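You operate a simulated robot arm through the tools that you are given. There is no shell and no other tool.

You are at the controls of a simulated robot arm. One attempt, no reset.

JOB
Put things in order on the top of the side table. At the end: the white sugar label is on the pink berry tub; the purple onion is on the yellow wafers box; the dripping jar stands where the purple onion stood; the white dry sachet stands on top of the brown oat carton (marked "OATS"); whatever was shut is shut again. Leave all else as you found it, and nothing knocked over.

It is judged by the outcome, as a careful person would: the job done as asked, and still so three seconds after it is handed in. It fails if anything else is knocked over, pushed out of place, dropped, spilled or broken.

ROBOT AND FRAMES
A 6-joint arm with a two-finger parallel gripper, fixed in place. Base frame: the origin is at the foot of the arm, x ahead of it, y to its left, z up; the work surface is at about z = 0. Readings come in m, degrees, newtons and seconds.
With the tool pointing down near the work surface it reaches from about 0.14 to 0.58 m from the base axis. Its first joint turns from -66.0 to 66.0 degrees. Payload 2.1 kg.
The TCP is the grasp point between the finger pads, 0.03 m short of the fingertips. In the tool frame z runs along the fingers and y along their closing line. Largest opening 0.094 m; finger width 0.028, thickness 0.01; the body of the gripper, 0.05 by 0.096 m, starts 0.055 m behind the TCP.
Orientation is that of the tool frame in the base frame, as [roll, pitch, yaw] about the fixed x, y, z axes, in that order (R = Rz(yaw) Ry(pitch) Rx(roll)). With the fingers straight down and closing along the base's y, the tool's x points along the base's -x, its y along +y and its z along -z.

CONTROLS
- The arm moves only by the tool drive_tool. Its argument "commands" is a list of rows, each a list of 6 numbers: the shift along the tool's x, y, z in m, then the turn, a rotation vector about the tool's x, y, z in rad. In form: [[tx, ty, tz, rx, ry, rz], ...]. A call has 1 to 20 rows; each row is the pose to reach, as a shift and turn from the pose commanded when the call began, along the tool's axes at that moment. "grip" is the gripper command, from -1 (fully open) to 1 (shut), values between in proportion, set as the call begins (left out, the last holds). Each row takes 0.2 s and may step no farther than 0.05 m and 8.6 degrees from the row before; otherwise, or with a gripper value out of range, the whole call is refused. A pose out of reach is approached as far as the arm can. The call stops where the force on the tool passes 40 N (or 10 N more than at its start, if that is more) or the arm is blocked; 0.2 s more then pass. Each finger travels about 0.072 m/s and halts on what it meets, pressing with about 44 N; the grip force reading is that of the motor and also rises with nothing between the fingers. The clock runs only during rows and for 0.2 s after the last one: add rows that repeat a pose to give the fingers time. The reply holds the time, the measured pose of the TCP, the force on the tool along the base axes, the opening and the grip force, in the units named above and with some noise, with the torque about the TCP (base axes, N m) and any sound that the robot's microphone picked up.
- Cameras (640 x 400 px; columns grow to the right, rows downward): "scene" is fixed at [0.0597, -0.3641, 0.4965]; the picture's right is [0.74, -0.67, 0.00], its down [-0.37, -0.41, -0.84] and it looks along [0.56, 0.62, -0.55] (base axes); focal length 261 px, centre (320, 200). "wrist" rides on the gripper at [0.076, 0.014, -0.103] in the tool frame; the picture's right is [-0.18, 0.98, 0.00], its down [-0.75, -0.14, -0.64] and it looks along [-0.63, -0.12, 0.77] (tool axes); focal length 243 px, centre (320, 200). There is no depth. A picture from a camera that has moved, and an enlarged one, comes with that camera's place and axes in the base frame and with its lens. The place of the scene camera against the robot may be out by one fixed shift of up to 0.025 m in any direction.
- snapshot(camera): a new picture of that camera. No time passes.
- close_up(camera, box): a new picture of the part [left, top, right, bottom] of that camera's present view, enlarged. No time passes.
- sign_off(): hands the job in; it is judged then, once.

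Places have to be worked out from the pictures, the camera data and where the tool is seen. Open the gripper and draw the arm clear of the work before you hand the job in, unless the task says otherwise.

The tools are called after ">>>" as name(argument=value, ...) on one line, values as JSON. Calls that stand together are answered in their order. drive_tool: Moves the arm, as the interface text tells. Its arguments: {"type":"object","properties":{"commands":{"type":"array","items":{"type":"array","items":{"type":"number"}}},"grip":{"type":"number"}},"required":["commands"]} The other tools are called the same way: snapshot (camera) takes a picture; close_up (camera, box) takes an enlarged picture of a part of a camera's view; sign_off () hands the job in.

At the start:

```text
clock: 0.0
tcp_pos: [0.2974, 0.1924, 0.3505]
ee_rot: [-179.9, 0.0, 180.0]
force: [-0.5, -0.1, -0.6]
wrist_torque: [-0.02, -0.02, 0.01]
grip_width: 0.0944
gripper_force: 0.0
```

scene: 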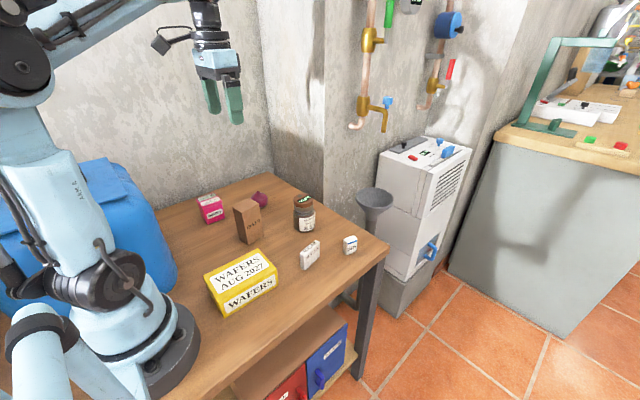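
wrist: 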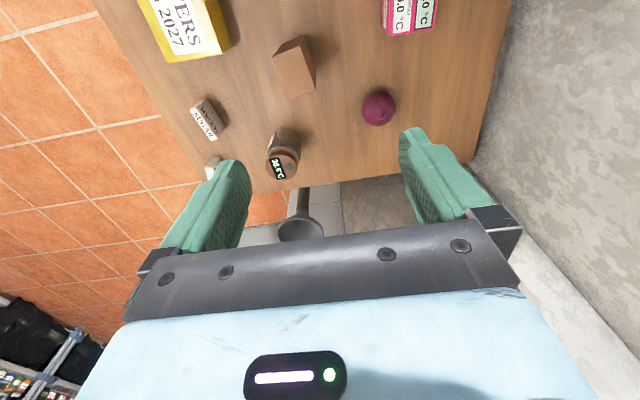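

I start by looking closely at the table to identify the items.

>>> close_up(camera="scene", box=[180, 170, 400, 320])

>>> close_up(camera="scene", box=[280, 180, 370, 280])

>>> close_up(camera="scene", box=[190, 180, 290, 250])

>>> close_up(camera="wrist", box=[130, 0, 450, 200])

>>> close_up(camera="wrist", box=[170, 80, 330, 190])

```text
2.67 times, centred on (290, 245) of scene
camera zoom: at [0.0597, -0.3641, 0.4965], right [0.74, -0.67, 0.0], down [-0.37, -0.41, -0.84], along [0.56, 0.62, -0.55], focal length 696 px, centre (400, 80)
```

zoom: 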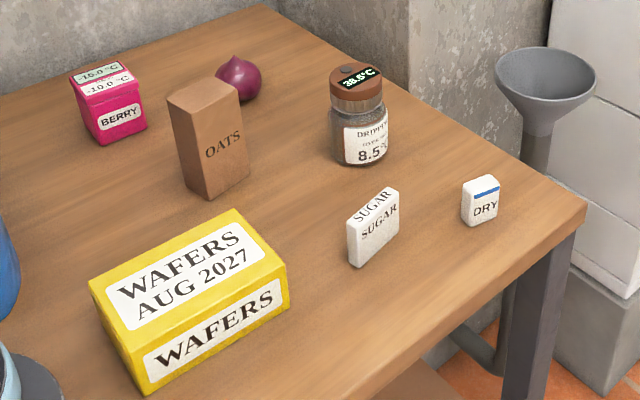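

```text
4.00 times, centred on (325, 230) of scene
camera zoom: at [0.0597, -0.3641, 0.4965], right [0.74, -0.67, 0.0], down [-0.37, -0.41, -0.84], along [0.56, 0.62, -0.55], focal length 1044 px, centre (300, 80)
```

zoom: 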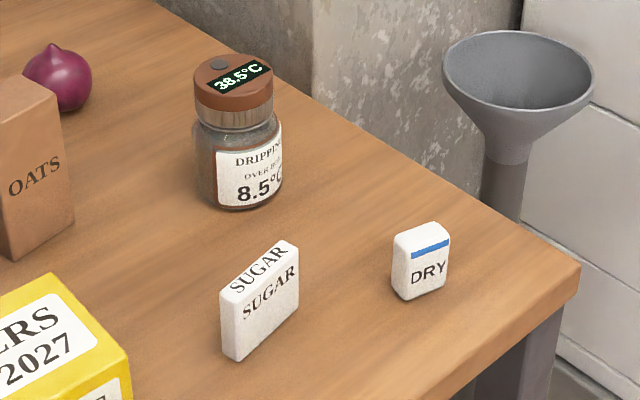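

```text
5.71 times, centred on (240, 215) of scene
camera zoom: at [0.0597, -0.3641, 0.4965], right [0.74, -0.67, 0.0], down [-0.37, -0.41, -0.84], along [0.56, 0.62, -0.55], focal length 1492 px, centre (777, 114)
```

zoom: 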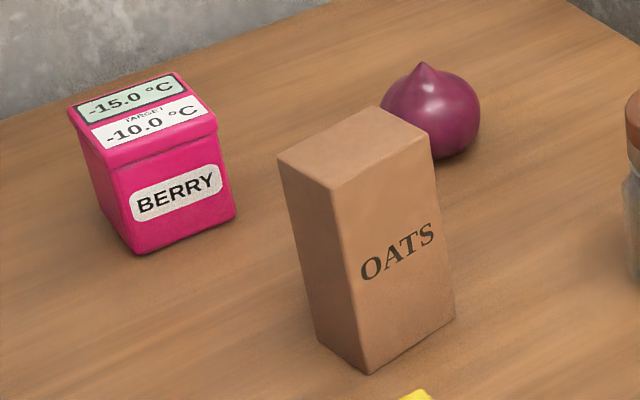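

```text
2.00 times, centred on (290, 100) of wrist
camera zoom: at [0.2214, 0.2064, 0.4527], right [0.18, 0.98, 0.0], down [0.75, -0.14, 0.64], along [0.63, -0.12, -0.77], focal length 485 px, centre (380, 400)
```

zoom: 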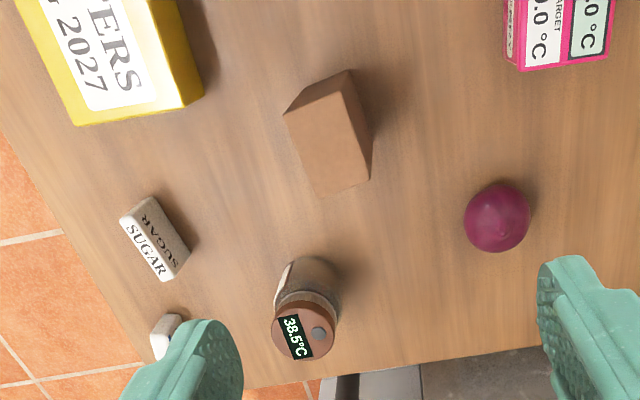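

```text
3.64 times, centred on (250, 135) of wrist
camera zoom: at [0.2214, 0.2064, 0.4527], right [0.18, 0.98, 0.0], down [0.75, -0.14, 0.64], along [0.63, -0.12, -0.77], focal length 882 px, centre (574, 436)
```

zoom: 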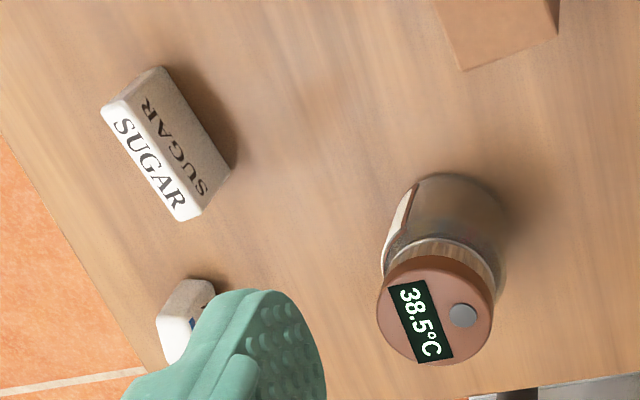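

I zoom in further to read the labels on the jar and the tub and to look at the jar's lid and the sachet.

>>> close_up(camera="scene", box=[290, 190, 322, 235])

>>> close_up(camera="scene", box=[295, 230, 365, 275])

>>> close_up(camera="scene", box=[195, 190, 230, 226])

>>> close_up(camera="wrist", box=[260, 110, 310, 190])

>>> close_up(camera="scene", box=[200, 245, 280, 315])

>>> close_up(camera="scene", box=[220, 300, 380, 400])

```text
8.89 times, centred on (306, 212) of scene
camera zoom: at [0.0597, -0.3641, 0.4965], right [0.74, -0.67, 0.0], down [-0.37, -0.41, -0.84], along [0.56, 0.62, -0.55], focal length 2321 px, centre (444, 89)
```

zoom: 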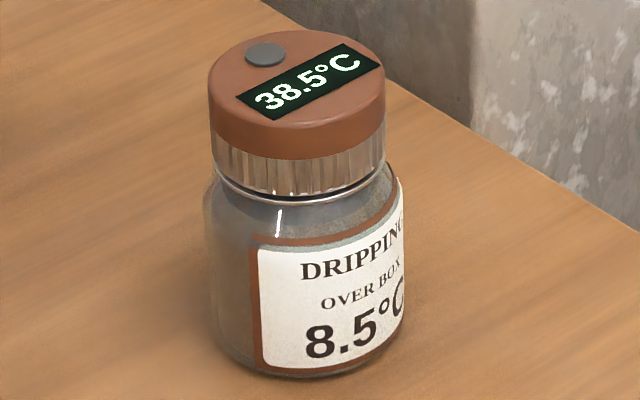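

```text
8.89 times, centred on (330, 252) of scene
camera zoom: at [0.0597, -0.3641, 0.4965], right [0.74, -0.67, 0.0], down [-0.37, -0.41, -0.84], along [0.56, 0.62, -0.55], focal length 2321 px, centre (231, -267)
```

zoom: 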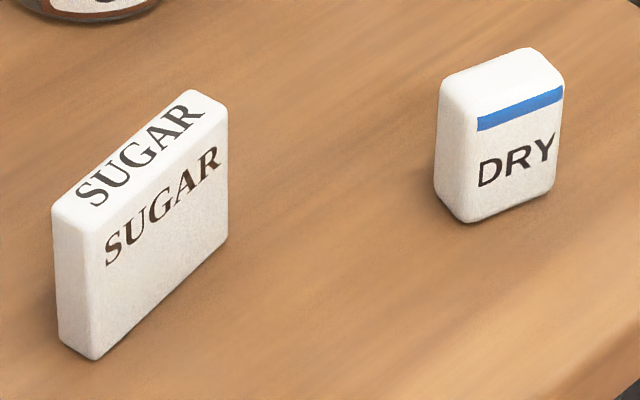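

```text
11.11 times, centred on (212, 208) of scene
camera zoom: at [0.0597, -0.3641, 0.4965], right [0.74, -0.67, 0.0], down [-0.37, -0.41, -0.84], along [0.56, 0.62, -0.55], focal length 2901 px, centre (1514, 111)
```

zoom: 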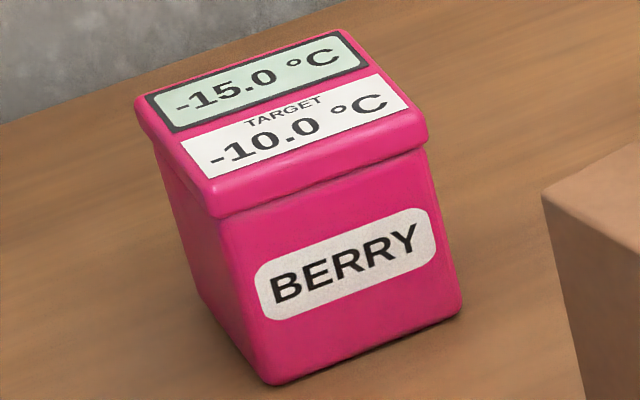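

```text
5.00 times, centred on (285, 150) of wrist
camera zoom: at [0.2214, 0.2064, 0.4527], right [0.18, 0.98, 0.0], down [0.75, -0.14, 0.64], along [0.63, -0.12, -0.77], focal length 1213 px, centre (495, 450)
```

zoom: 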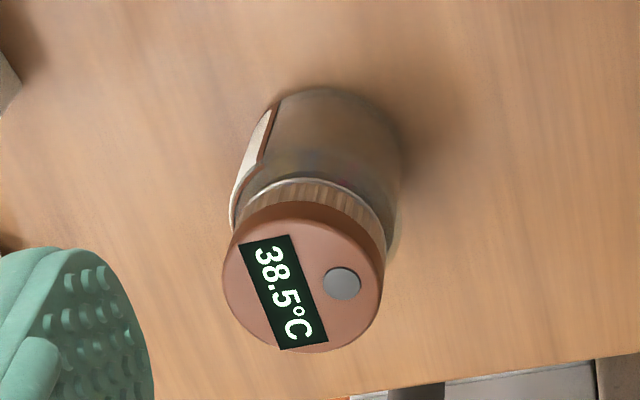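

```text
5.71 times, centred on (240, 280) of scene
camera zoom: at [0.0597, -0.3641, 0.4965], right [0.74, -0.67, 0.0], down [-0.37, -0.41, -0.84], along [0.56, 0.62, -0.55], focal length 1492 px, centre (777, -257)
```

zoom: 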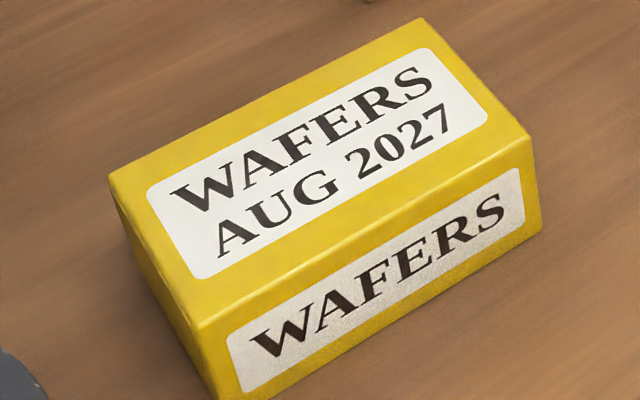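

```text
4.00 times, centred on (300, 350) of scene
camera zoom: at [0.0597, -0.3641, 0.4965], right [0.74, -0.67, 0.0], down [-0.37, -0.41, -0.84], along [0.56, 0.62, -0.55], focal length 1044 px, centre (400, -400)
```

zoom: 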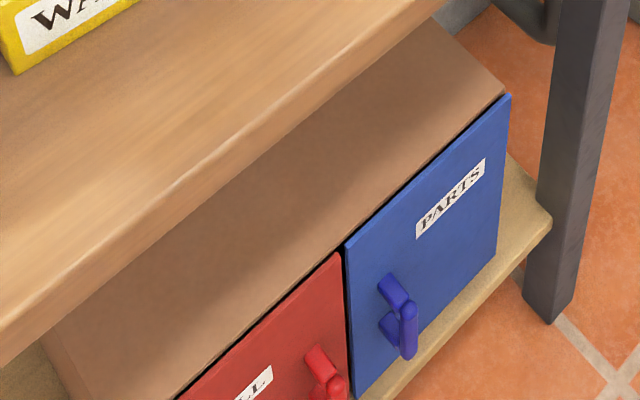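

The labels read clearly: jar "DRIPPING" with a lid, berry tub with a lid, and the sugar block and dry sachet both standing. I draw the arm back a bit so the wrist camera sees all of the table and I can triangulate positions.

>>> drive_tool(commands=[[0.04, -0.02, 0, 0, 0, 0], [0.08, -0.04, 0, 0, 0, 0], [0.11, -0.06, 0, 0, 0, 0], [0.11, -0.06, 0, 0, 0, 0]], grip=-1)

>>> snapshot(camera="wrist")

>>> snapshot(camera="scene")

```text
clock: 1.0
tcp_pos: [0.1857, 0.1318, 0.3478]
ee_rot: [-180.0, 0.0, -180.0]
force: [-0.1, -0.2, 0.1]
wrist_torque: [-0.02, -0.01, 0.01]
grip_width: 0.094
gripper_force: 0.0
```

```text
taken
camera wrist: at [0.1088, 0.145, 0.4505], right [0.18, 0.98, 0.0], down [0.75, -0.14, 0.64], along [0.63, -0.12, -0.77], focal length 243 px, centre (320, 200)
```

wrist: 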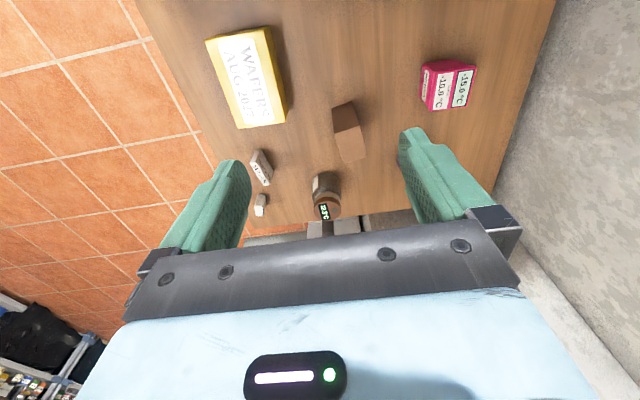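

```text
taken
```

scene: 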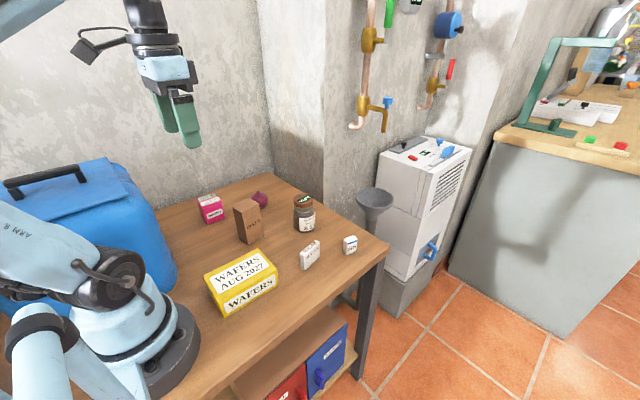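

>>> close_up(camera="wrist", box=[190, 10, 350, 110])

>>> close_up(camera="wrist", box=[320, 40, 480, 140])

>>> close_up(camera="wrist", box=[230, 130, 390, 230])

>>> close_up(camera="wrist", box=[310, 80, 420, 180])

```text
4.00 times, centred on (270, 60) of wrist
camera zoom: at [0.1088, 0.145, 0.4505], right [0.18, 0.98, 0.0], down [0.75, -0.14, 0.64], along [0.63, -0.12, -0.77], focal length 970 px, centre (520, 760)
```

zoom: 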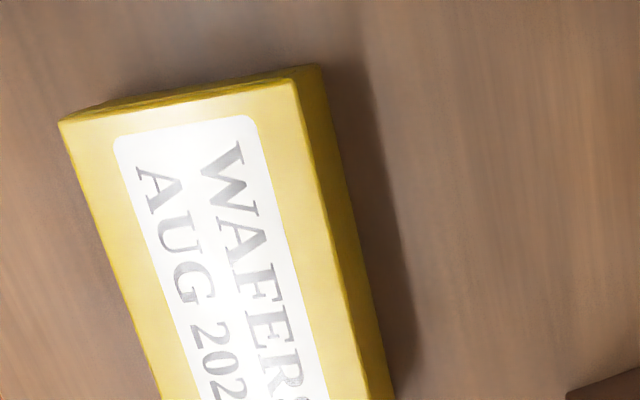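

```text
4.00 times, centred on (400, 90) of wrist
camera zoom: at [0.1088, 0.145, 0.4505], right [0.18, 0.98, 0.0], down [0.75, -0.14, 0.64], along [0.63, -0.12, -0.77], focal length 970 px, centre (0, 640)
```

zoom: 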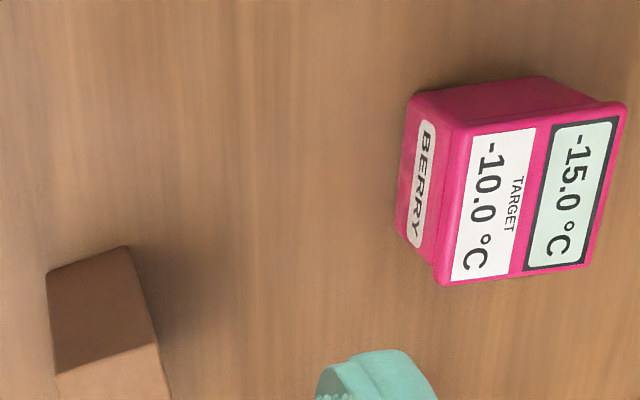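

```text
4.00 times, centred on (310, 180) of wrist
camera zoom: at [0.1088, 0.145, 0.4505], right [0.18, 0.98, 0.0], down [0.75, -0.14, 0.64], along [0.63, -0.12, -0.77], focal length 970 px, centre (360, 280)
```

zoom: 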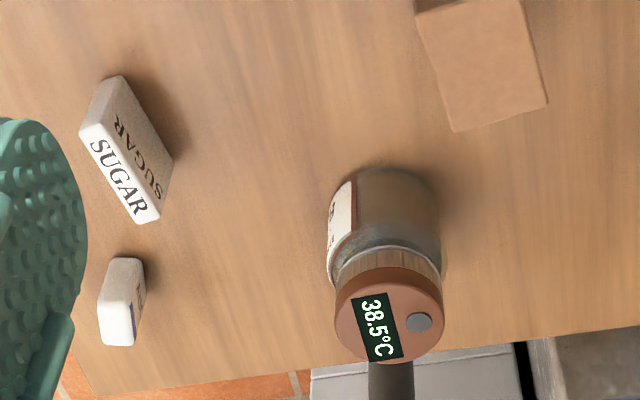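

```text
4.00 times, centred on (365, 130) of wrist
camera zoom: at [0.1088, 0.145, 0.4505], right [0.18, 0.98, 0.0], down [0.75, -0.14, 0.64], along [0.63, -0.12, -0.77], focal length 970 px, centre (140, 480)
```

zoom: 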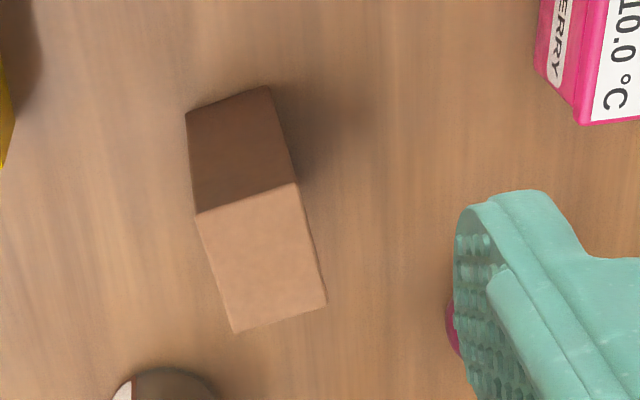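

The wrist view gives me estimates: wafers box centred near (0.20, 0.02), top at about 0.059; oats near (0.29, 0.16), top at about 0.107; berry tub near (0.25, 0.32), top at about 0.064; onion near (0.386, 0.279); jar near (0.426, 0.101). I move above the onion to refine its place.

>>> drive_tool(commands=[[-0.033, 0.0245, 0, 0, 0, 0], [-0.066, 0.049, 0, 0, 0, 0], [-0.1, 0.0735, 0, 0, 0, 0], [-0.133, 0.098, 0.02, 0, 0, 0], [-0.166, 0.1225, 0.05, 0, 0, 0], [-0.1998, 0.147, 0.075, 0, 0, 0], [-0.1998, 0.147, 0.115, 0, 0, 0], [-0.1998, 0.147, 0.148, 0, 0, 0], [-0.1998, 0.147, 0.148, 0, 0, 0]], grip=-1)

>>> snapshot(camera="wrist")

>>> snapshot(camera="scene")

```text
refused: row 5 steps farther than a row can; nothing moved
```

```text
taken
camera wrist: at [0.1088, 0.145, 0.4505], right [0.18, 0.98, 0.0], down [0.75, -0.14, 0.64], along [0.63, -0.12, -0.77], focal length 243 px, centre (320, 200)
```

wrist: 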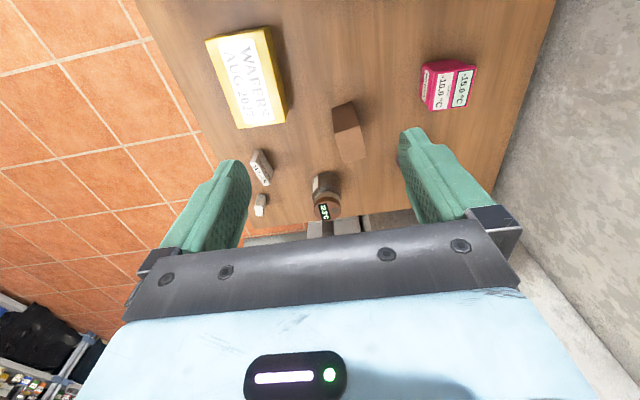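

```text
taken
```

scene: 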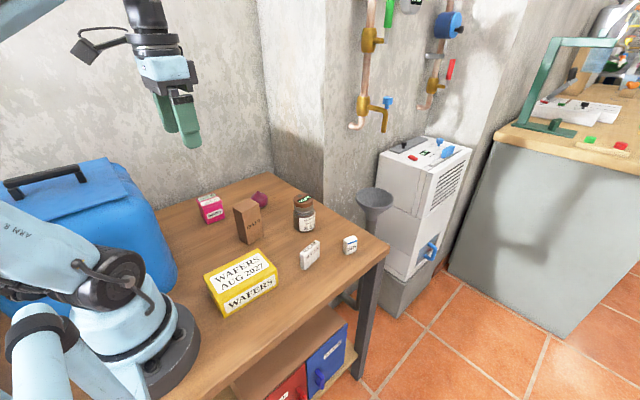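

One row stepped just over the limit, so nothing moved. I repeat the approach to above the onion with smaller steps.

>>> drive_tool(commands=[[-0.033, 0.0245, 0, 0, 0, 0], [-0.066, 0.049, 0, 0, 0, 0], [-0.1, 0.0735, 0, 0, 0, 0], [-0.133, 0.098, 0.01, 0, 0, 0], [-0.166, 0.1225, 0.03, 0, 0, 0], [-0.1998, 0.147, 0.05, 0, 0, 0], [-0.1998, 0.147, 0.085, 0, 0, 0], [-0.1998, 0.147, 0.12, 0, 0, 0], [-0.1998, 0.147, 0.148, 0, 0, 0], [-0.1998, 0.147, 0.148, 0, 0, 0]], grip=-1)

>>> snapshot(camera="wrist")

>>> snapshot(camera="scene")

```text
clock: 3.2
tcp_pos: [0.3863, 0.2792, 0.203]
ee_rot: [-179.9, -0.1, -179.9]
force: [0.3, 0.3, -0.5]
wrist_torque: [0.01, 0.03, 0.02]
grip_width: 0.0941
gripper_force: 0.0
```

```text
taken
camera wrist: at [0.3107, 0.2936, 0.3059], right [0.18, 0.98, 0.0], down [0.75, -0.14, 0.64], along [0.63, -0.12, -0.77], focal length 243 px, centre (320, 200)
```

wrist: 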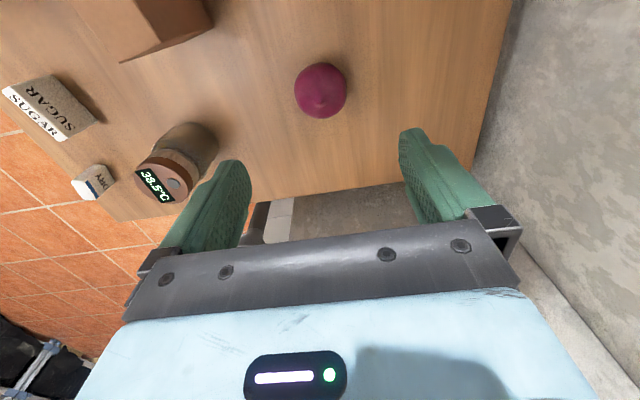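

```text
taken
```

scene: 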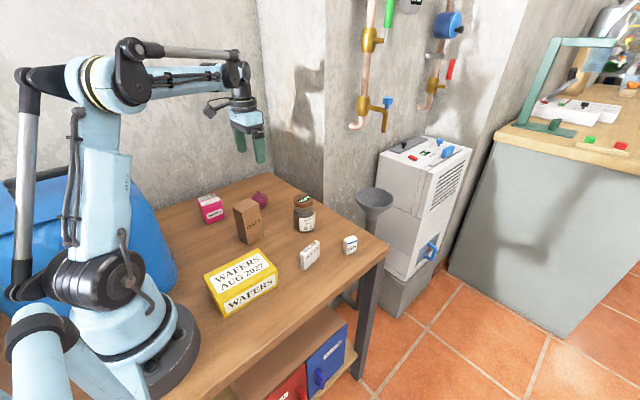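

>>> close_up(camera="wrist", box=[270, 50, 370, 130])

>>> close_up(camera="wrist", box=[0, 60, 130, 220])

>>> close_up(camera="wrist", box=[120, 100, 240, 220])

```text
5.00 times, centred on (320, 90) of wrist
camera zoom: at [0.3107, 0.2936, 0.3059], right [0.18, 0.98, 0.0], down [0.75, -0.14, 0.64], along [0.63, -0.12, -0.77], focal length 1213 px, centre (320, 750)
```

zoom: 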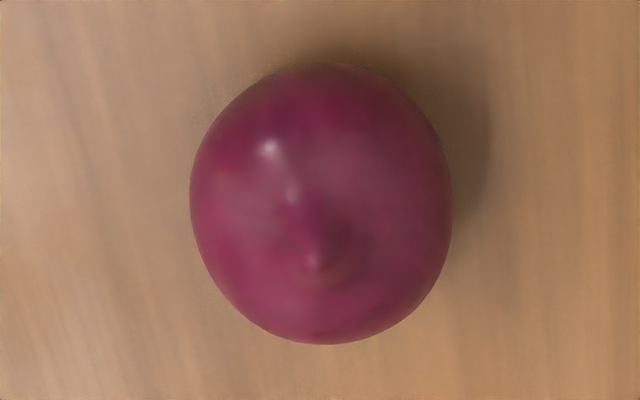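

```text
2.50 times, centred on (65, 140) of wrist
camera zoom: at [0.3107, 0.2936, 0.3059], right [0.18, 0.98, 0.0], down [0.75, -0.14, 0.64], along [0.63, -0.12, -0.77], focal length 606 px, centre (958, 350)
```

zoom: 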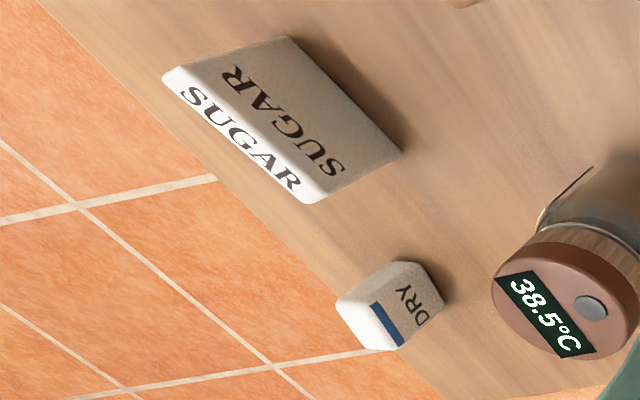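

```text
3.33 times, centred on (180, 160) of wrist
camera zoom: at [0.3107, 0.2936, 0.3059], right [0.18, 0.98, 0.0], down [0.75, -0.14, 0.64], along [0.63, -0.12, -0.77], focal length 809 px, centre (787, 333)
```

zoom: 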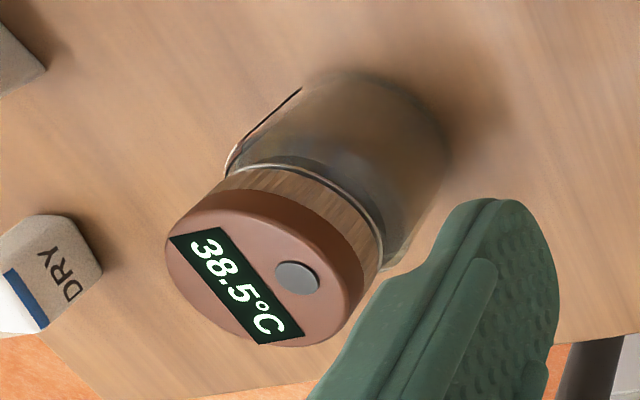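

The onion's outline centres on column 320, so the TCP is right above it at about (0.387, 0.279), radius about 0.028. I descend so that the fingertips are just above the table, then close.

>>> drive_tool(commands=[[0, 0, 0.04, 0, 0, 0], [-0.0005, 0, 0.08, 0, 0, 0], [-0.001, 0, 0.12, 0, 0, 0], [-0.001, 0, 0.15, 0, 0, 0], [-0.001, 0, 0.167, 0, 0, 0], [-0.001, 0, 0.167, 0, 0, 0]], grip=-1)

>>> snapshot(camera="wrist")

>>> close_up(camera="scene", box=[180, 130, 320, 250])

```text
clock: 4.6
tcp_pos: [0.3888, 0.2797, 0.0346]
ee_rot: [-180.0, 0.0, 180.0]
force: [-1.0, 0.1, -0.6]
wrist_torque: [0.02, 0.02, 0.02]
grip_width: 0.094
gripper_force: 0.0
```

```text
taken
camera wrist: at [0.3129, 0.2935, 0.1375], right [0.18, 0.98, 0.0], down [0.75, -0.14, 0.64], along [0.63, -0.12, -0.77], focal length 243 px, centre (320, 200)
```

wrist: 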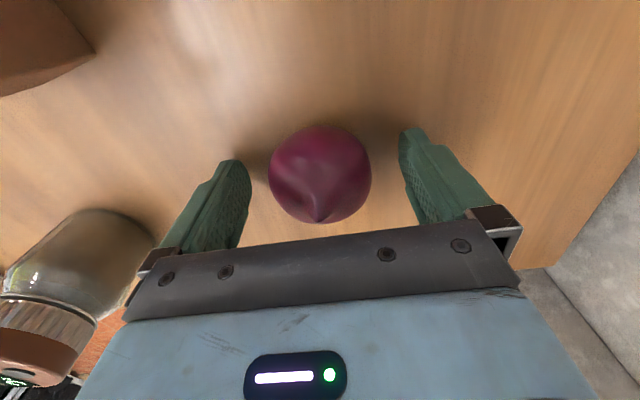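

```text
3.33 times, centred on (250, 190) of scene
camera zoom: at [0.0597, -0.3641, 0.4965], right [0.74, -0.67, 0.0], down [-0.37, -0.41, -0.84], along [0.56, 0.62, -0.55], focal length 870 px, centre (553, 233)
```

zoom: 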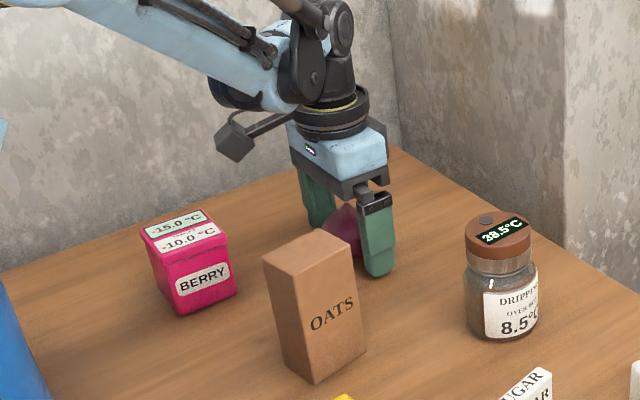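

The onion sits between the fingers, centred. I close the gripper on it, giving the fingers time.

>>> drive_tool(commands=[[0.002, 0, 0, 0, 0, 0], [0.002, 0, 0, 0, 0, 0], [0.002, 0, 0, 0, 0, 0], [0.002, 0, 0, 0, 0, 0], [0.002, 0, 0, 0, 0, 0]], grip=0.25)

>>> snapshot(camera="wrist")

```text
clock: 5.8
tcp_pos: [0.3873, 0.2784, 0.0355]
ee_rot: [-180.0, -0.1, 180.0]
force: [0.7, 1.1, 0.5]
wrist_torque: [0.01, -0.04, 0.01]
grip_width: 0.0567
gripper_force: 43.4
```

```text
taken
camera wrist: at [0.3105, 0.2927, 0.1378], right [0.18, 0.98, 0.0], down [0.75, -0.14, 0.64], along [0.63, -0.12, -0.77], focal length 243 px, centre (320, 200)
```

wrist: 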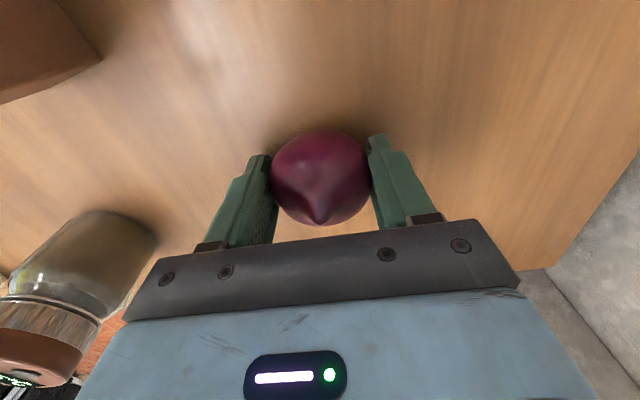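

The onion is held (0.0567 m wide, 43 N). I lift straight up and carry it high over to above the wafers box.

>>> drive_tool(commands=[[0, 0, -0.03, 0, 0, 0], [0, 0, -0.07, 0, 0, 0], [0, 0, -0.11, 0, 0, 0], [0, 0, -0.15, 0, 0, 0], [0, 0, -0.19, 0, 0, 0], [0, 0, -0.22, 0, 0, 0], [0.0234, -0.0324, -0.22, 0, 0, 0], [0.0468, -0.0648, -0.22, 0, 0, 0], [0.0702, -0.0972, -0.22, 0, 0, 0], [0.0936, -0.1296, -0.22, 0, 0, 0], [0.117, -0.162, -0.22, 0, 0, 0], [0.1404, -0.1944, -0.22, 0, 0, 0], [0.1638, -0.2268, -0.22, 0, 0, 0], [0.187, -0.258, -0.22, 0, 0, 0], [0.187, -0.258, -0.22, 0, 0, 0], [0.187, -0.258, -0.22, 0, 0, 0]], grip=0.25)

>>> snapshot(camera="wrist")

>>> snapshot(camera="scene")

```text
clock: 9.2
tcp_pos: [0.1966, 0.0251, 0.2529]
ee_rot: [180.0, -0.1, 179.9]
force: [0.8, 0.0, -0.5]
wrist_torque: [-0.01, -0.02, 0.01]
grip_width: 0.0566
gripper_force: 44.4
```

```text
taken
camera wrist: at [0.1209, 0.0384, 0.3562], right [0.18, 0.98, 0.0], down [0.75, -0.14, 0.64], along [0.63, -0.12, -0.77], focal length 243 px, centre (320, 200)
```

wrist: 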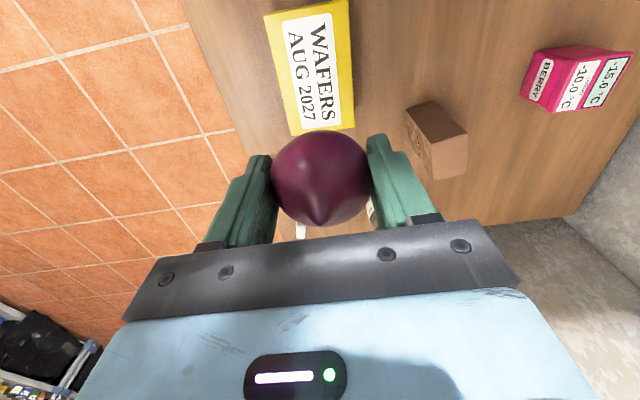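

```text
taken
```

scene: 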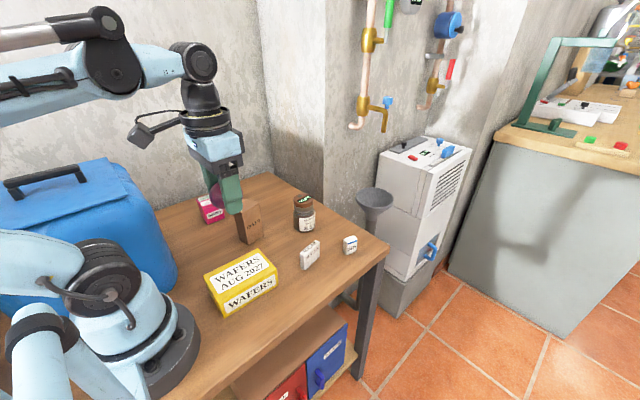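

>>> close_up(camera="wrist", box=[240, 0, 400, 140])

```text
2.86 times, centred on (320, 70) of wrist
camera zoom: at [0.1209, 0.0384, 0.3562], right [0.18, 0.98, 0.0], down [0.75, -0.14, 0.64], along [0.63, -0.12, -0.77], focal length 693 px, centre (320, 571)
```

zoom: 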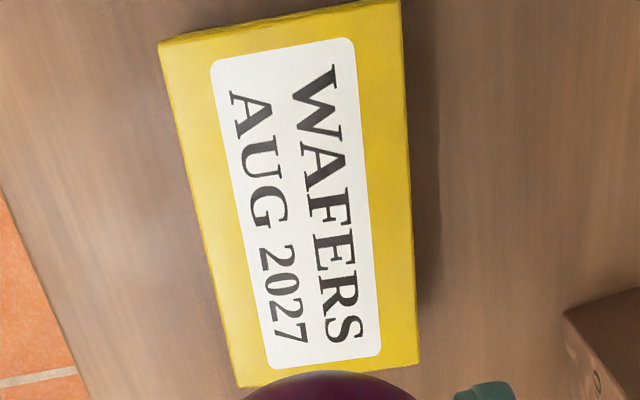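

The box top spans roughly x 0.125–0.251, y −0.022–0.061, centre (0.188, 0.020). I lower the onion toward the centre, stopping a few mm above the expected contact height.

>>> drive_tool(commands=[[0.007, -0.005, 0.03, 0, 0, 0], [0.007, -0.005, 0.07, 0, 0, 0], [0.007, -0.005, 0.11, 0, 0, 0], [0.007, -0.005, 0.14, 0, 0, 0], [0.007, -0.005, 0.152, 0, 0, 0], [0.007, -0.005, 0.152, 0, 0, 0]], grip=0.25)

>>> snapshot(camera="wrist")

>>> close_up(camera="scene", box=[180, 200, 300, 320])

```text
clock: 10.6
tcp_pos: [0.1921, 0.0155, 0.1005]
ee_rot: [179.9, 0.1, -179.9]
force: [-0.6, 0.1, -0.2]
wrist_torque: [0.02, 0.03, 0.0]
grip_width: 0.0567
gripper_force: 43.9
```

```text
taken
camera wrist: at [0.1165, 0.0296, 0.204], right [0.18, 0.98, 0.0], down [0.75, -0.14, 0.64], along [0.63, -0.12, -0.77], focal length 243 px, centre (320, 200)
```

wrist: 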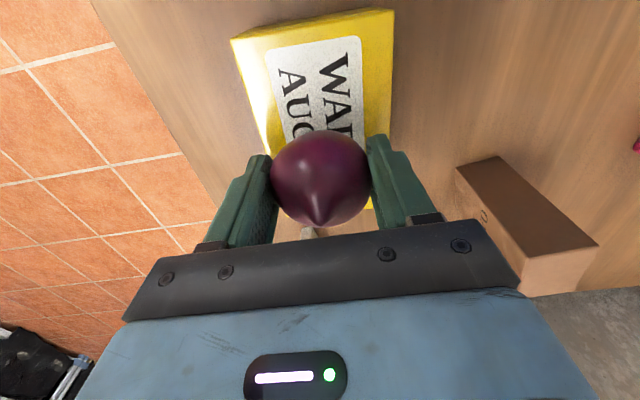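

```text
3.33 times, centred on (240, 260) of scene
camera zoom: at [0.0597, -0.3641, 0.4965], right [0.74, -0.67, 0.0], down [-0.37, -0.41, -0.84], along [0.56, 0.62, -0.55], focal length 870 px, centre (587, 0)
```

zoom: 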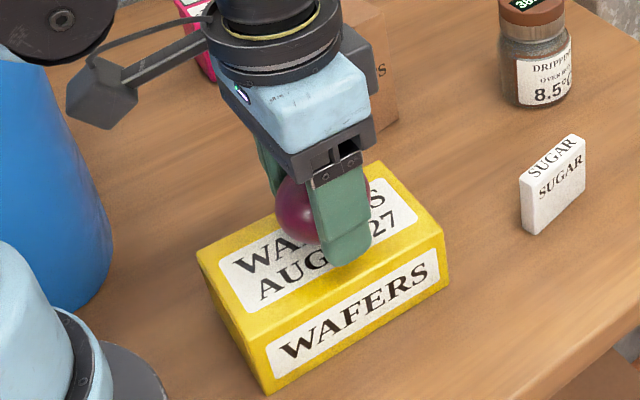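

The onion hovers just above the middle of the box. I lower it in small steps and watch the force.

>>> drive_tool(commands=[[0, 0, 0.002, 0, 0, 0], [0, 0, 0.004, 0, 0, 0], [0, 0, 0.004, 0, 0, 0]], grip=0.25)

>>> drive_tool(commands=[[0, 0, 0.001, 0, 0, 0], [0, 0, 0.001, 0, 0, 0]], grip=0.25)

```text
clock: 11.4
tcp_pos: [0.1914, 0.0141, 0.0981]
ee_rot: [180.0, 0.0, 180.0]
force: [0.8, -0.7, -0.2]
wrist_torque: [0.01, -0.04, -0.02]
grip_width: 0.0564
gripper_force: 43.9
```

```text
clock: 12.0
tcp_pos: [0.192, 0.0158, 0.0967]
ee_rot: [180.0, 0.0, -179.9]
force: [-0.1, 0.5, -0.6]
wrist_torque: [0.04, -0.01, -0.03]
grip_width: 0.0564
gripper_force: 44.2
```

No contact yet; I keep lowering a millimetre at a time.

>>> drive_tool(commands=[[0, 0, 0.001, 0, 0, 0], [0, 0, 0.001, 0, 0, 0]], grip=0.25)

>>> drive_tool(commands=[[0, 0, 0.001, 0, 0, 0], [0, 0, 0.001, 0, 0, 0]], grip=0.25)

>>> close_up(camera="scene", box=[200, 240, 290, 310])

```text
clock: 12.6
tcp_pos: [0.1913, 0.0156, 0.0954]
ee_rot: [-179.9, 0.0, 180.0]
force: [-0.4, 0.0, -0.5]
wrist_torque: [0.01, 0.01, -0.01]
grip_width: 0.0566
gripper_force: 44.5
```

```text
clock: 13.2
tcp_pos: [0.1923, 0.016, 0.0964]
ee_rot: [180.0, 0.0, 180.0]
force: [-0.2, -0.1, 0.5]
wrist_torque: [0.01, -0.03, -0.02]
grip_width: 0.0566
gripper_force: 43.8
```

```text
5.71 times, centred on (245, 275) of scene
camera zoom: at [0.0597, -0.3641, 0.4965], right [0.74, -0.67, 0.0], down [-0.37, -0.41, -0.84], along [0.56, 0.62, -0.55], focal length 1492 px, centre (749, -229)
```

zoom: 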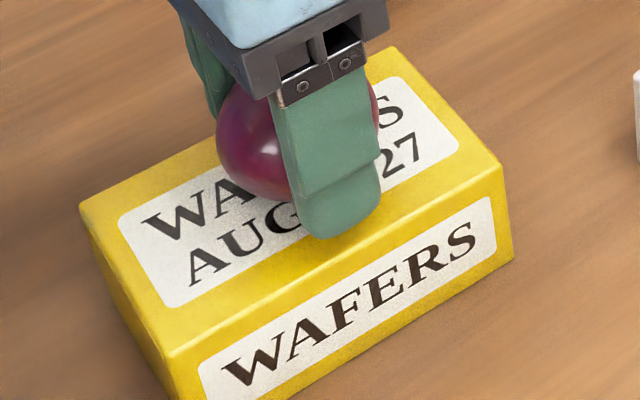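

Still no clear contact force; I continue in 1 mm steps.

>>> drive_tool(commands=[[0, 0, 0.001, 0, 0, 0], [0, 0, 0.001, 0, 0, 0]], grip=0.25)

>>> drive_tool(commands=[[0, 0, 0.001, 0, 0, 0], [0, 0, 0.001, 0, 0, 0]], grip=0.25)

```text
clock: 13.8
tcp_pos: [0.1926, 0.0163, 0.0954]
ee_rot: [-179.9, 0.0, 179.9]
force: [0.6, -0.2, -0.7]
wrist_torque: [0.0, 0.03, 0.0]
grip_width: 0.0565
gripper_force: 43.9
```

```text
clock: 14.4
tcp_pos: [0.191, 0.0157, 0.0943]
ee_rot: [-179.9, 0.0, 180.0]
force: [0.2, 0.4, -1.9]
wrist_torque: [0.0, 0.0, 0.01]
grip_width: 0.0567
gripper_force: 44.4
```

A slight force change (−1.9 N) may be first contact; one more millimetre to confirm.

>>> drive_tool(commands=[[0, 0, 0.001, 0, 0, 0], [0, 0, 0.001, 0, 0, 0]], grip=0.25)

>>> close_up(camera="scene", box=[200, 240, 290, 310])

```text
clock: 15.0
tcp_pos: [0.1915, 0.0173, 0.0918]
ee_rot: [-179.9, 0.0, -180.0]
force: [0.3, -0.2, -1.2]
wrist_torque: [-0.04, -0.01, 0.01]
grip_width: 0.0566
gripper_force: 43.8
```

```text
5.71 times, centred on (245, 275) of scene
camera zoom: at [0.0597, -0.3641, 0.4965], right [0.74, -0.67, 0.0], down [-0.37, -0.41, -0.84], along [0.56, 0.62, -0.55], focal length 1492 px, centre (749, -229)
```

zoom: 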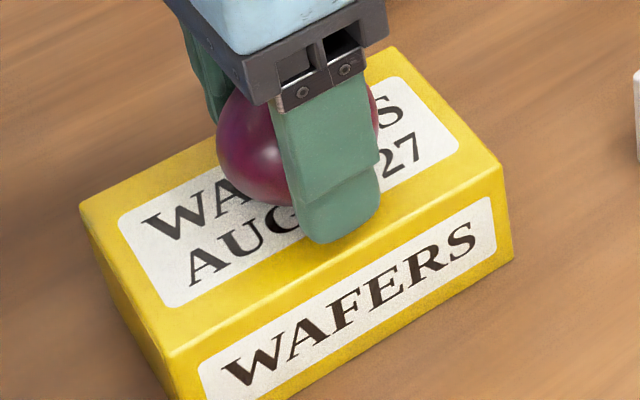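

>>> drive_tool(commands=[[0, 0, 0.001, 0, 0, 0], [0, 0, 0.001, 0, 0, 0]], grip=0.25)

>>> drive_tool(commands=[[0, 0, 0, 0, 0, 0]], grip=0.25)

```text
clock: 15.6
tcp_pos: [0.1908, 0.0166, 0.0909]
ee_rot: [-180.0, 0.0, 180.0]
force: [0.5, 0.2, -1.7]
wrist_torque: [-0.01, 0.02, -0.01]
grip_width: 0.0568
gripper_force: 44.6
```

```text
clock: 16.0
tcp_pos: [0.1937, 0.0161, 0.0914]
ee_rot: [180.0, 0.0, -180.0]
force: [0.1, 1.0, -0.1]
wrist_torque: [-0.01, -0.01, -0.02]
grip_width: 0.0562
gripper_force: 43.9
```

No growth in force, so it is not yet touching; the scene view suggests the box top may be nearer 0.052–0.055. I continue down 1 mm per call.

>>> drive_tool(commands=[[0, 0, 0.001, 0, 0, 0], [0, 0, 0.001, 0, 0, 0]], grip=0.25)

>>> drive_tool(commands=[[0, 0, 0.001, 0, 0, 0], [0, 0, 0.001, 0, 0, 0]], grip=0.25)

>>> close_up(camera="scene", box=[220, 250, 280, 295])

```text
clock: 16.6
tcp_pos: [0.1919, 0.016, 0.0909]
ee_rot: [-180.0, 0.0, 179.9]
force: [0.2, 0.3, -0.8]
wrist_torque: [0.01, 0.0, 0.0]
grip_width: 0.0564
gripper_force: 43.8
```

```text
clock: 17.2
tcp_pos: [0.1923, 0.0162, 0.0903]
ee_rot: [180.0, 0.0, 179.9]
force: [0.0, 0.6, -0.5]
wrist_torque: [0.02, 0.03, -0.01]
grip_width: 0.0567
gripper_force: 43.5
```

```text
8.89 times, centred on (250, 272) of scene
camera zoom: at [0.0597, -0.3641, 0.4965], right [0.74, -0.67, 0.0], down [-0.37, -0.41, -0.84], along [0.56, 0.62, -0.55], focal length 2321 px, centre (942, -444)
```

zoom: 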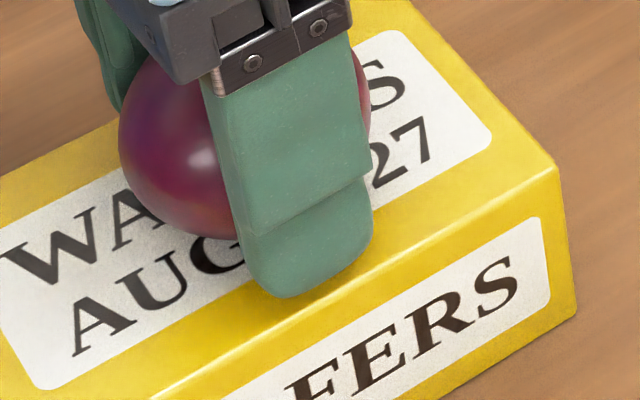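

>>> drive_tool(commands=[[0, 0, 0.001, 0, 0, 0], [0, 0, 0.001, 0, 0, 0]], grip=0.25)

```text
clock: 17.8
tcp_pos: [0.192, 0.0164, 0.0887]
ee_rot: [180.0, 0.0, 180.0]
force: [-2.2, 1.9, 17.1]
wrist_torque: [0.15, 0.08, 0.03]
grip_width: 0.0563
gripper_force: 43.3
```

Contact: 17 N upward. I ease up half a millimetre to relieve the press before releasing.

>>> drive_tool(commands=[[0, 0, -0.0005, 0, 0, 0], [0, 0, -0.0005, 0, 0, 0]], grip=0.25)

```text
clock: 18.4
tcp_pos: [0.1918, 0.0162, 0.0895]
ee_rot: [-180.0, 0.0, 180.0]
force: [3.8, 1.1, 7.2]
wrist_torque: [0.1, -0.12, -0.01]
grip_width: 0.0562
gripper_force: 44.3
```

Pressure is down to about 7 N. I open the fingers a little to let the onion settle.

>>> drive_tool(commands=[[0, 0, 0, 0, 0, 0], [0, 0, 0, 0, 0, 0]], grip=-0.27)

>>> snapshot(camera="wrist")

>>> close_up(camera="scene", box=[200, 240, 290, 310])

```text
clock: 19.0
tcp_pos: [0.1905, 0.0165, 0.0884]
ee_rot: [179.9, 0.1, 180.0]
force: [-0.3, 0.0, 0.3]
wrist_torque: [0.01, 0.01, 0.0]
grip_width: 0.0598
gripper_force: 0.2
```

```text
taken
camera wrist: at [0.1154, 0.0302, 0.1924], right [0.18, 0.98, 0.0], down [0.75, -0.14, 0.64], along [0.63, -0.12, -0.77], focal length 243 px, centre (320, 200)
```

wrist: 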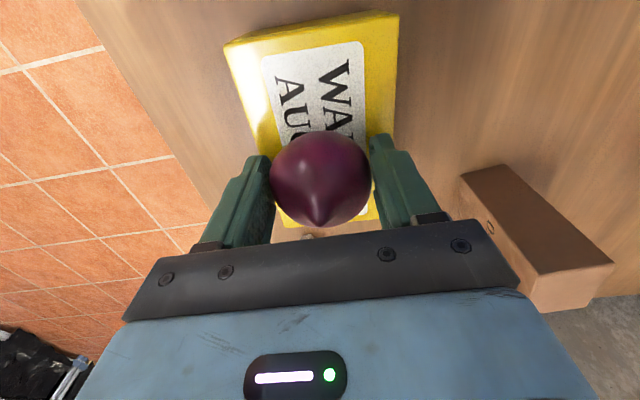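

```text
5.71 times, centred on (245, 275) of scene
camera zoom: at [0.0597, -0.3641, 0.4965], right [0.74, -0.67, 0.0], down [-0.37, -0.41, -0.84], along [0.56, 0.62, -0.55], focal length 1492 px, centre (749, -229)
```

zoom: 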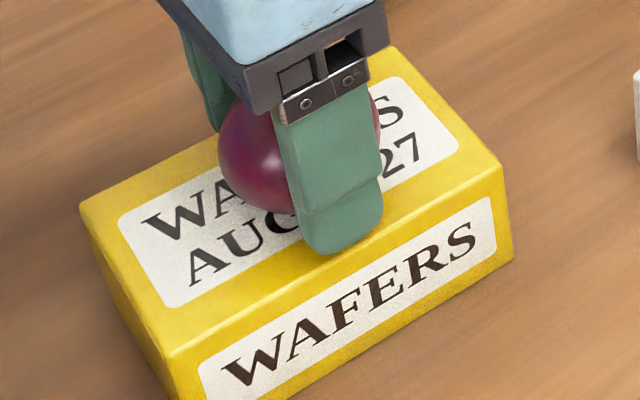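

The onion stays upright with the fingers loose. I open a little more and check it does not roll.

>>> drive_tool(commands=[[0, 0, 0, 0, 0, 0], [0, 0, 0, 0, 0, 0], [0, 0, 0, 0, 0, 0]], grip=-0.5)

>>> snapshot(camera="wrist")

```text
clock: 19.8
tcp_pos: [0.1903, 0.0166, 0.0894]
ee_rot: [179.9, 0.0, -179.9]
force: [-1.0, 0.8, -0.9]
wrist_torque: [0.01, -0.01, -0.02]
grip_width: 0.0705
gripper_force: 0.0
```

```text
taken
camera wrist: at [0.1155, 0.0302, 0.1925], right [0.18, 0.98, 0.0], down [0.75, -0.14, 0.64], along [0.63, -0.12, -0.77], focal length 243 px, centre (320, 200)
```

wrist: 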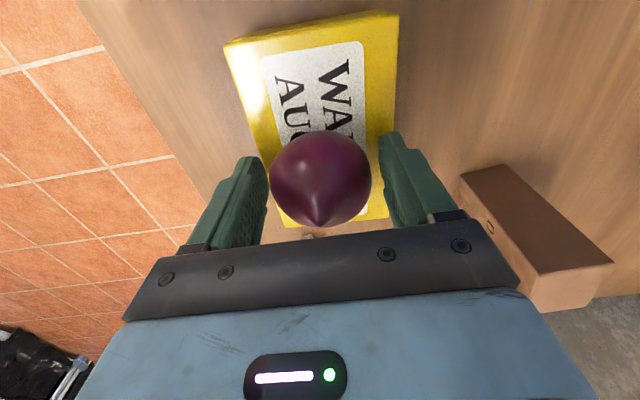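

The onion stands still on the box. I rise straight up clear of it.

>>> drive_tool(commands=[[0, 0, -0.02, 0, 0, 0], [0, 0, -0.05, 0, 0, 0], [0, 0, -0.09, 0, 0, 0], [0, 0, -0.13, 0, 0, 0], [0, 0, -0.165, 0, 0, 0], [0, 0, -0.165, 0, 0, 0]], grip=-0.5)

>>> snapshot(camera="wrist")

>>> snapshot(camera="scene")

```text
clock: 21.2
tcp_pos: [0.1921, 0.0196, 0.2547]
ee_rot: [179.9, 0.0, 180.0]
force: [-0.4, 0.9, -0.1]
wrist_torque: [0.02, 0.0, 0.01]
grip_width: 0.0706
gripper_force: 0.0
```

```text
taken
camera wrist: at [0.1169, 0.0328, 0.3584], right [0.18, 0.98, 0.0], down [0.75, -0.14, 0.64], along [0.63, -0.12, -0.77], focal length 243 px, centre (320, 200)
```

wrist: 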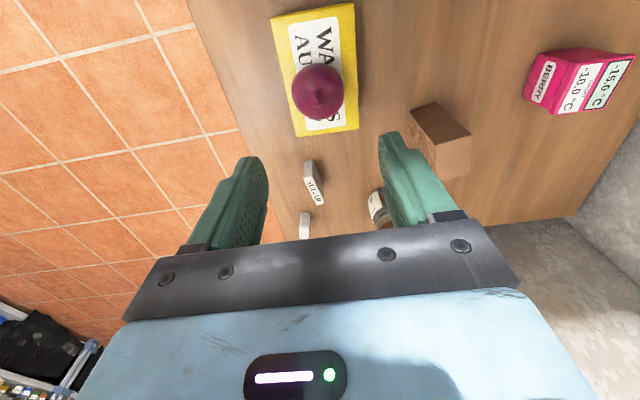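

```text
taken
```

scene: 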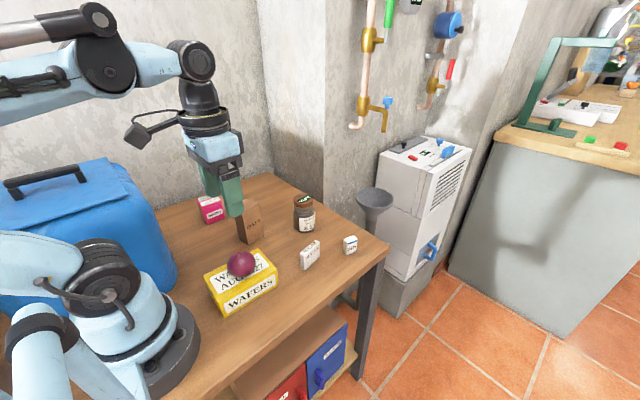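

The onion is stable on the box. Now I move above the jar, opening the gripper fully, and look at it.

>>> drive_tool(commands=[[-0.039, 0.0135, 0, 0, 0, 0], [-0.078, 0.027, 0, 0, 0, 0], [-0.117, 0.0405, 0, 0, 0, 0], [-0.156, 0.054, 0, 0, 0, 0], [-0.195, 0.0675, 0, 0, 0, 0], [-0.234, 0.081, 0, 0, 0, 0], [-0.234, 0.081, 0, 0, 0, 0], [-0.234, 0.081, 0, 0, 0, 0]], grip=-1)

>>> snapshot(camera="wrist")

>>> close_up(camera="wrist", box=[260, 50, 380, 150])

>>> close_up(camera="wrist", box=[100, 60, 260, 180])

```text
clock: 23.0
tcp_pos: [0.4271, 0.0968, 0.2578]
ee_rot: [179.9, 0.0, 179.9]
force: [0.4, 0.2, -0.9]
wrist_torque: [0.0, 0.01, 0.02]
grip_width: 0.0939
gripper_force: 0.1
```

```text
taken
camera wrist: at [0.3512, 0.1114, 0.3609], right [0.18, 0.98, 0.0], down [0.75, -0.14, 0.64], along [0.63, -0.12, -0.77], focal length 243 px, centre (320, 200)
```

wrist: 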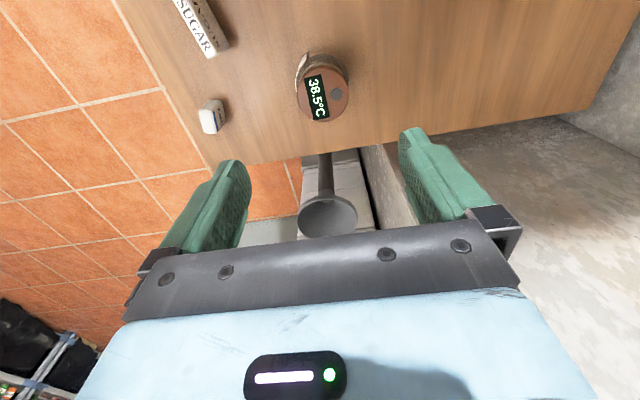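

```text
4.00 times, centred on (320, 100) of wrist
camera zoom: at [0.3512, 0.1114, 0.3609], right [0.18, 0.98, 0.0], down [0.75, -0.14, 0.64], along [0.63, -0.12, -0.77], focal length 970 px, centre (320, 600)
```

zoom: 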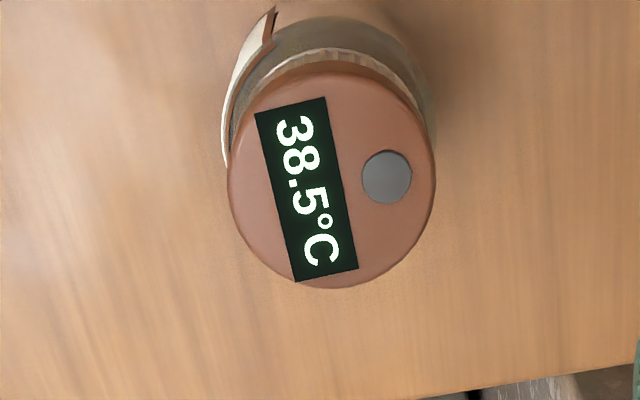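

```text
3.33 times, centred on (180, 120) of wrist
camera zoom: at [0.3512, 0.1114, 0.3609], right [0.18, 0.98, 0.0], down [0.75, -0.14, 0.64], along [0.63, -0.12, -0.77], focal length 809 px, centre (787, 467)
```

zoom: 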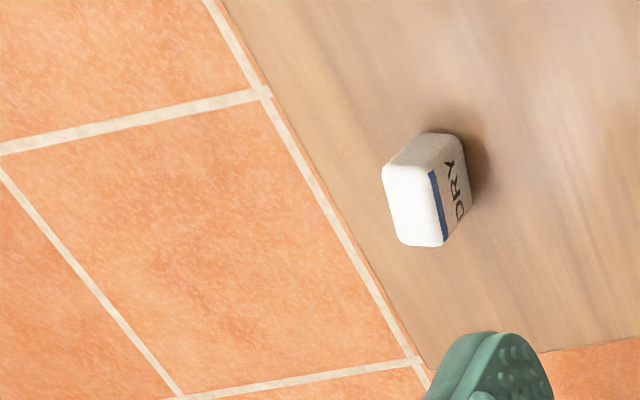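

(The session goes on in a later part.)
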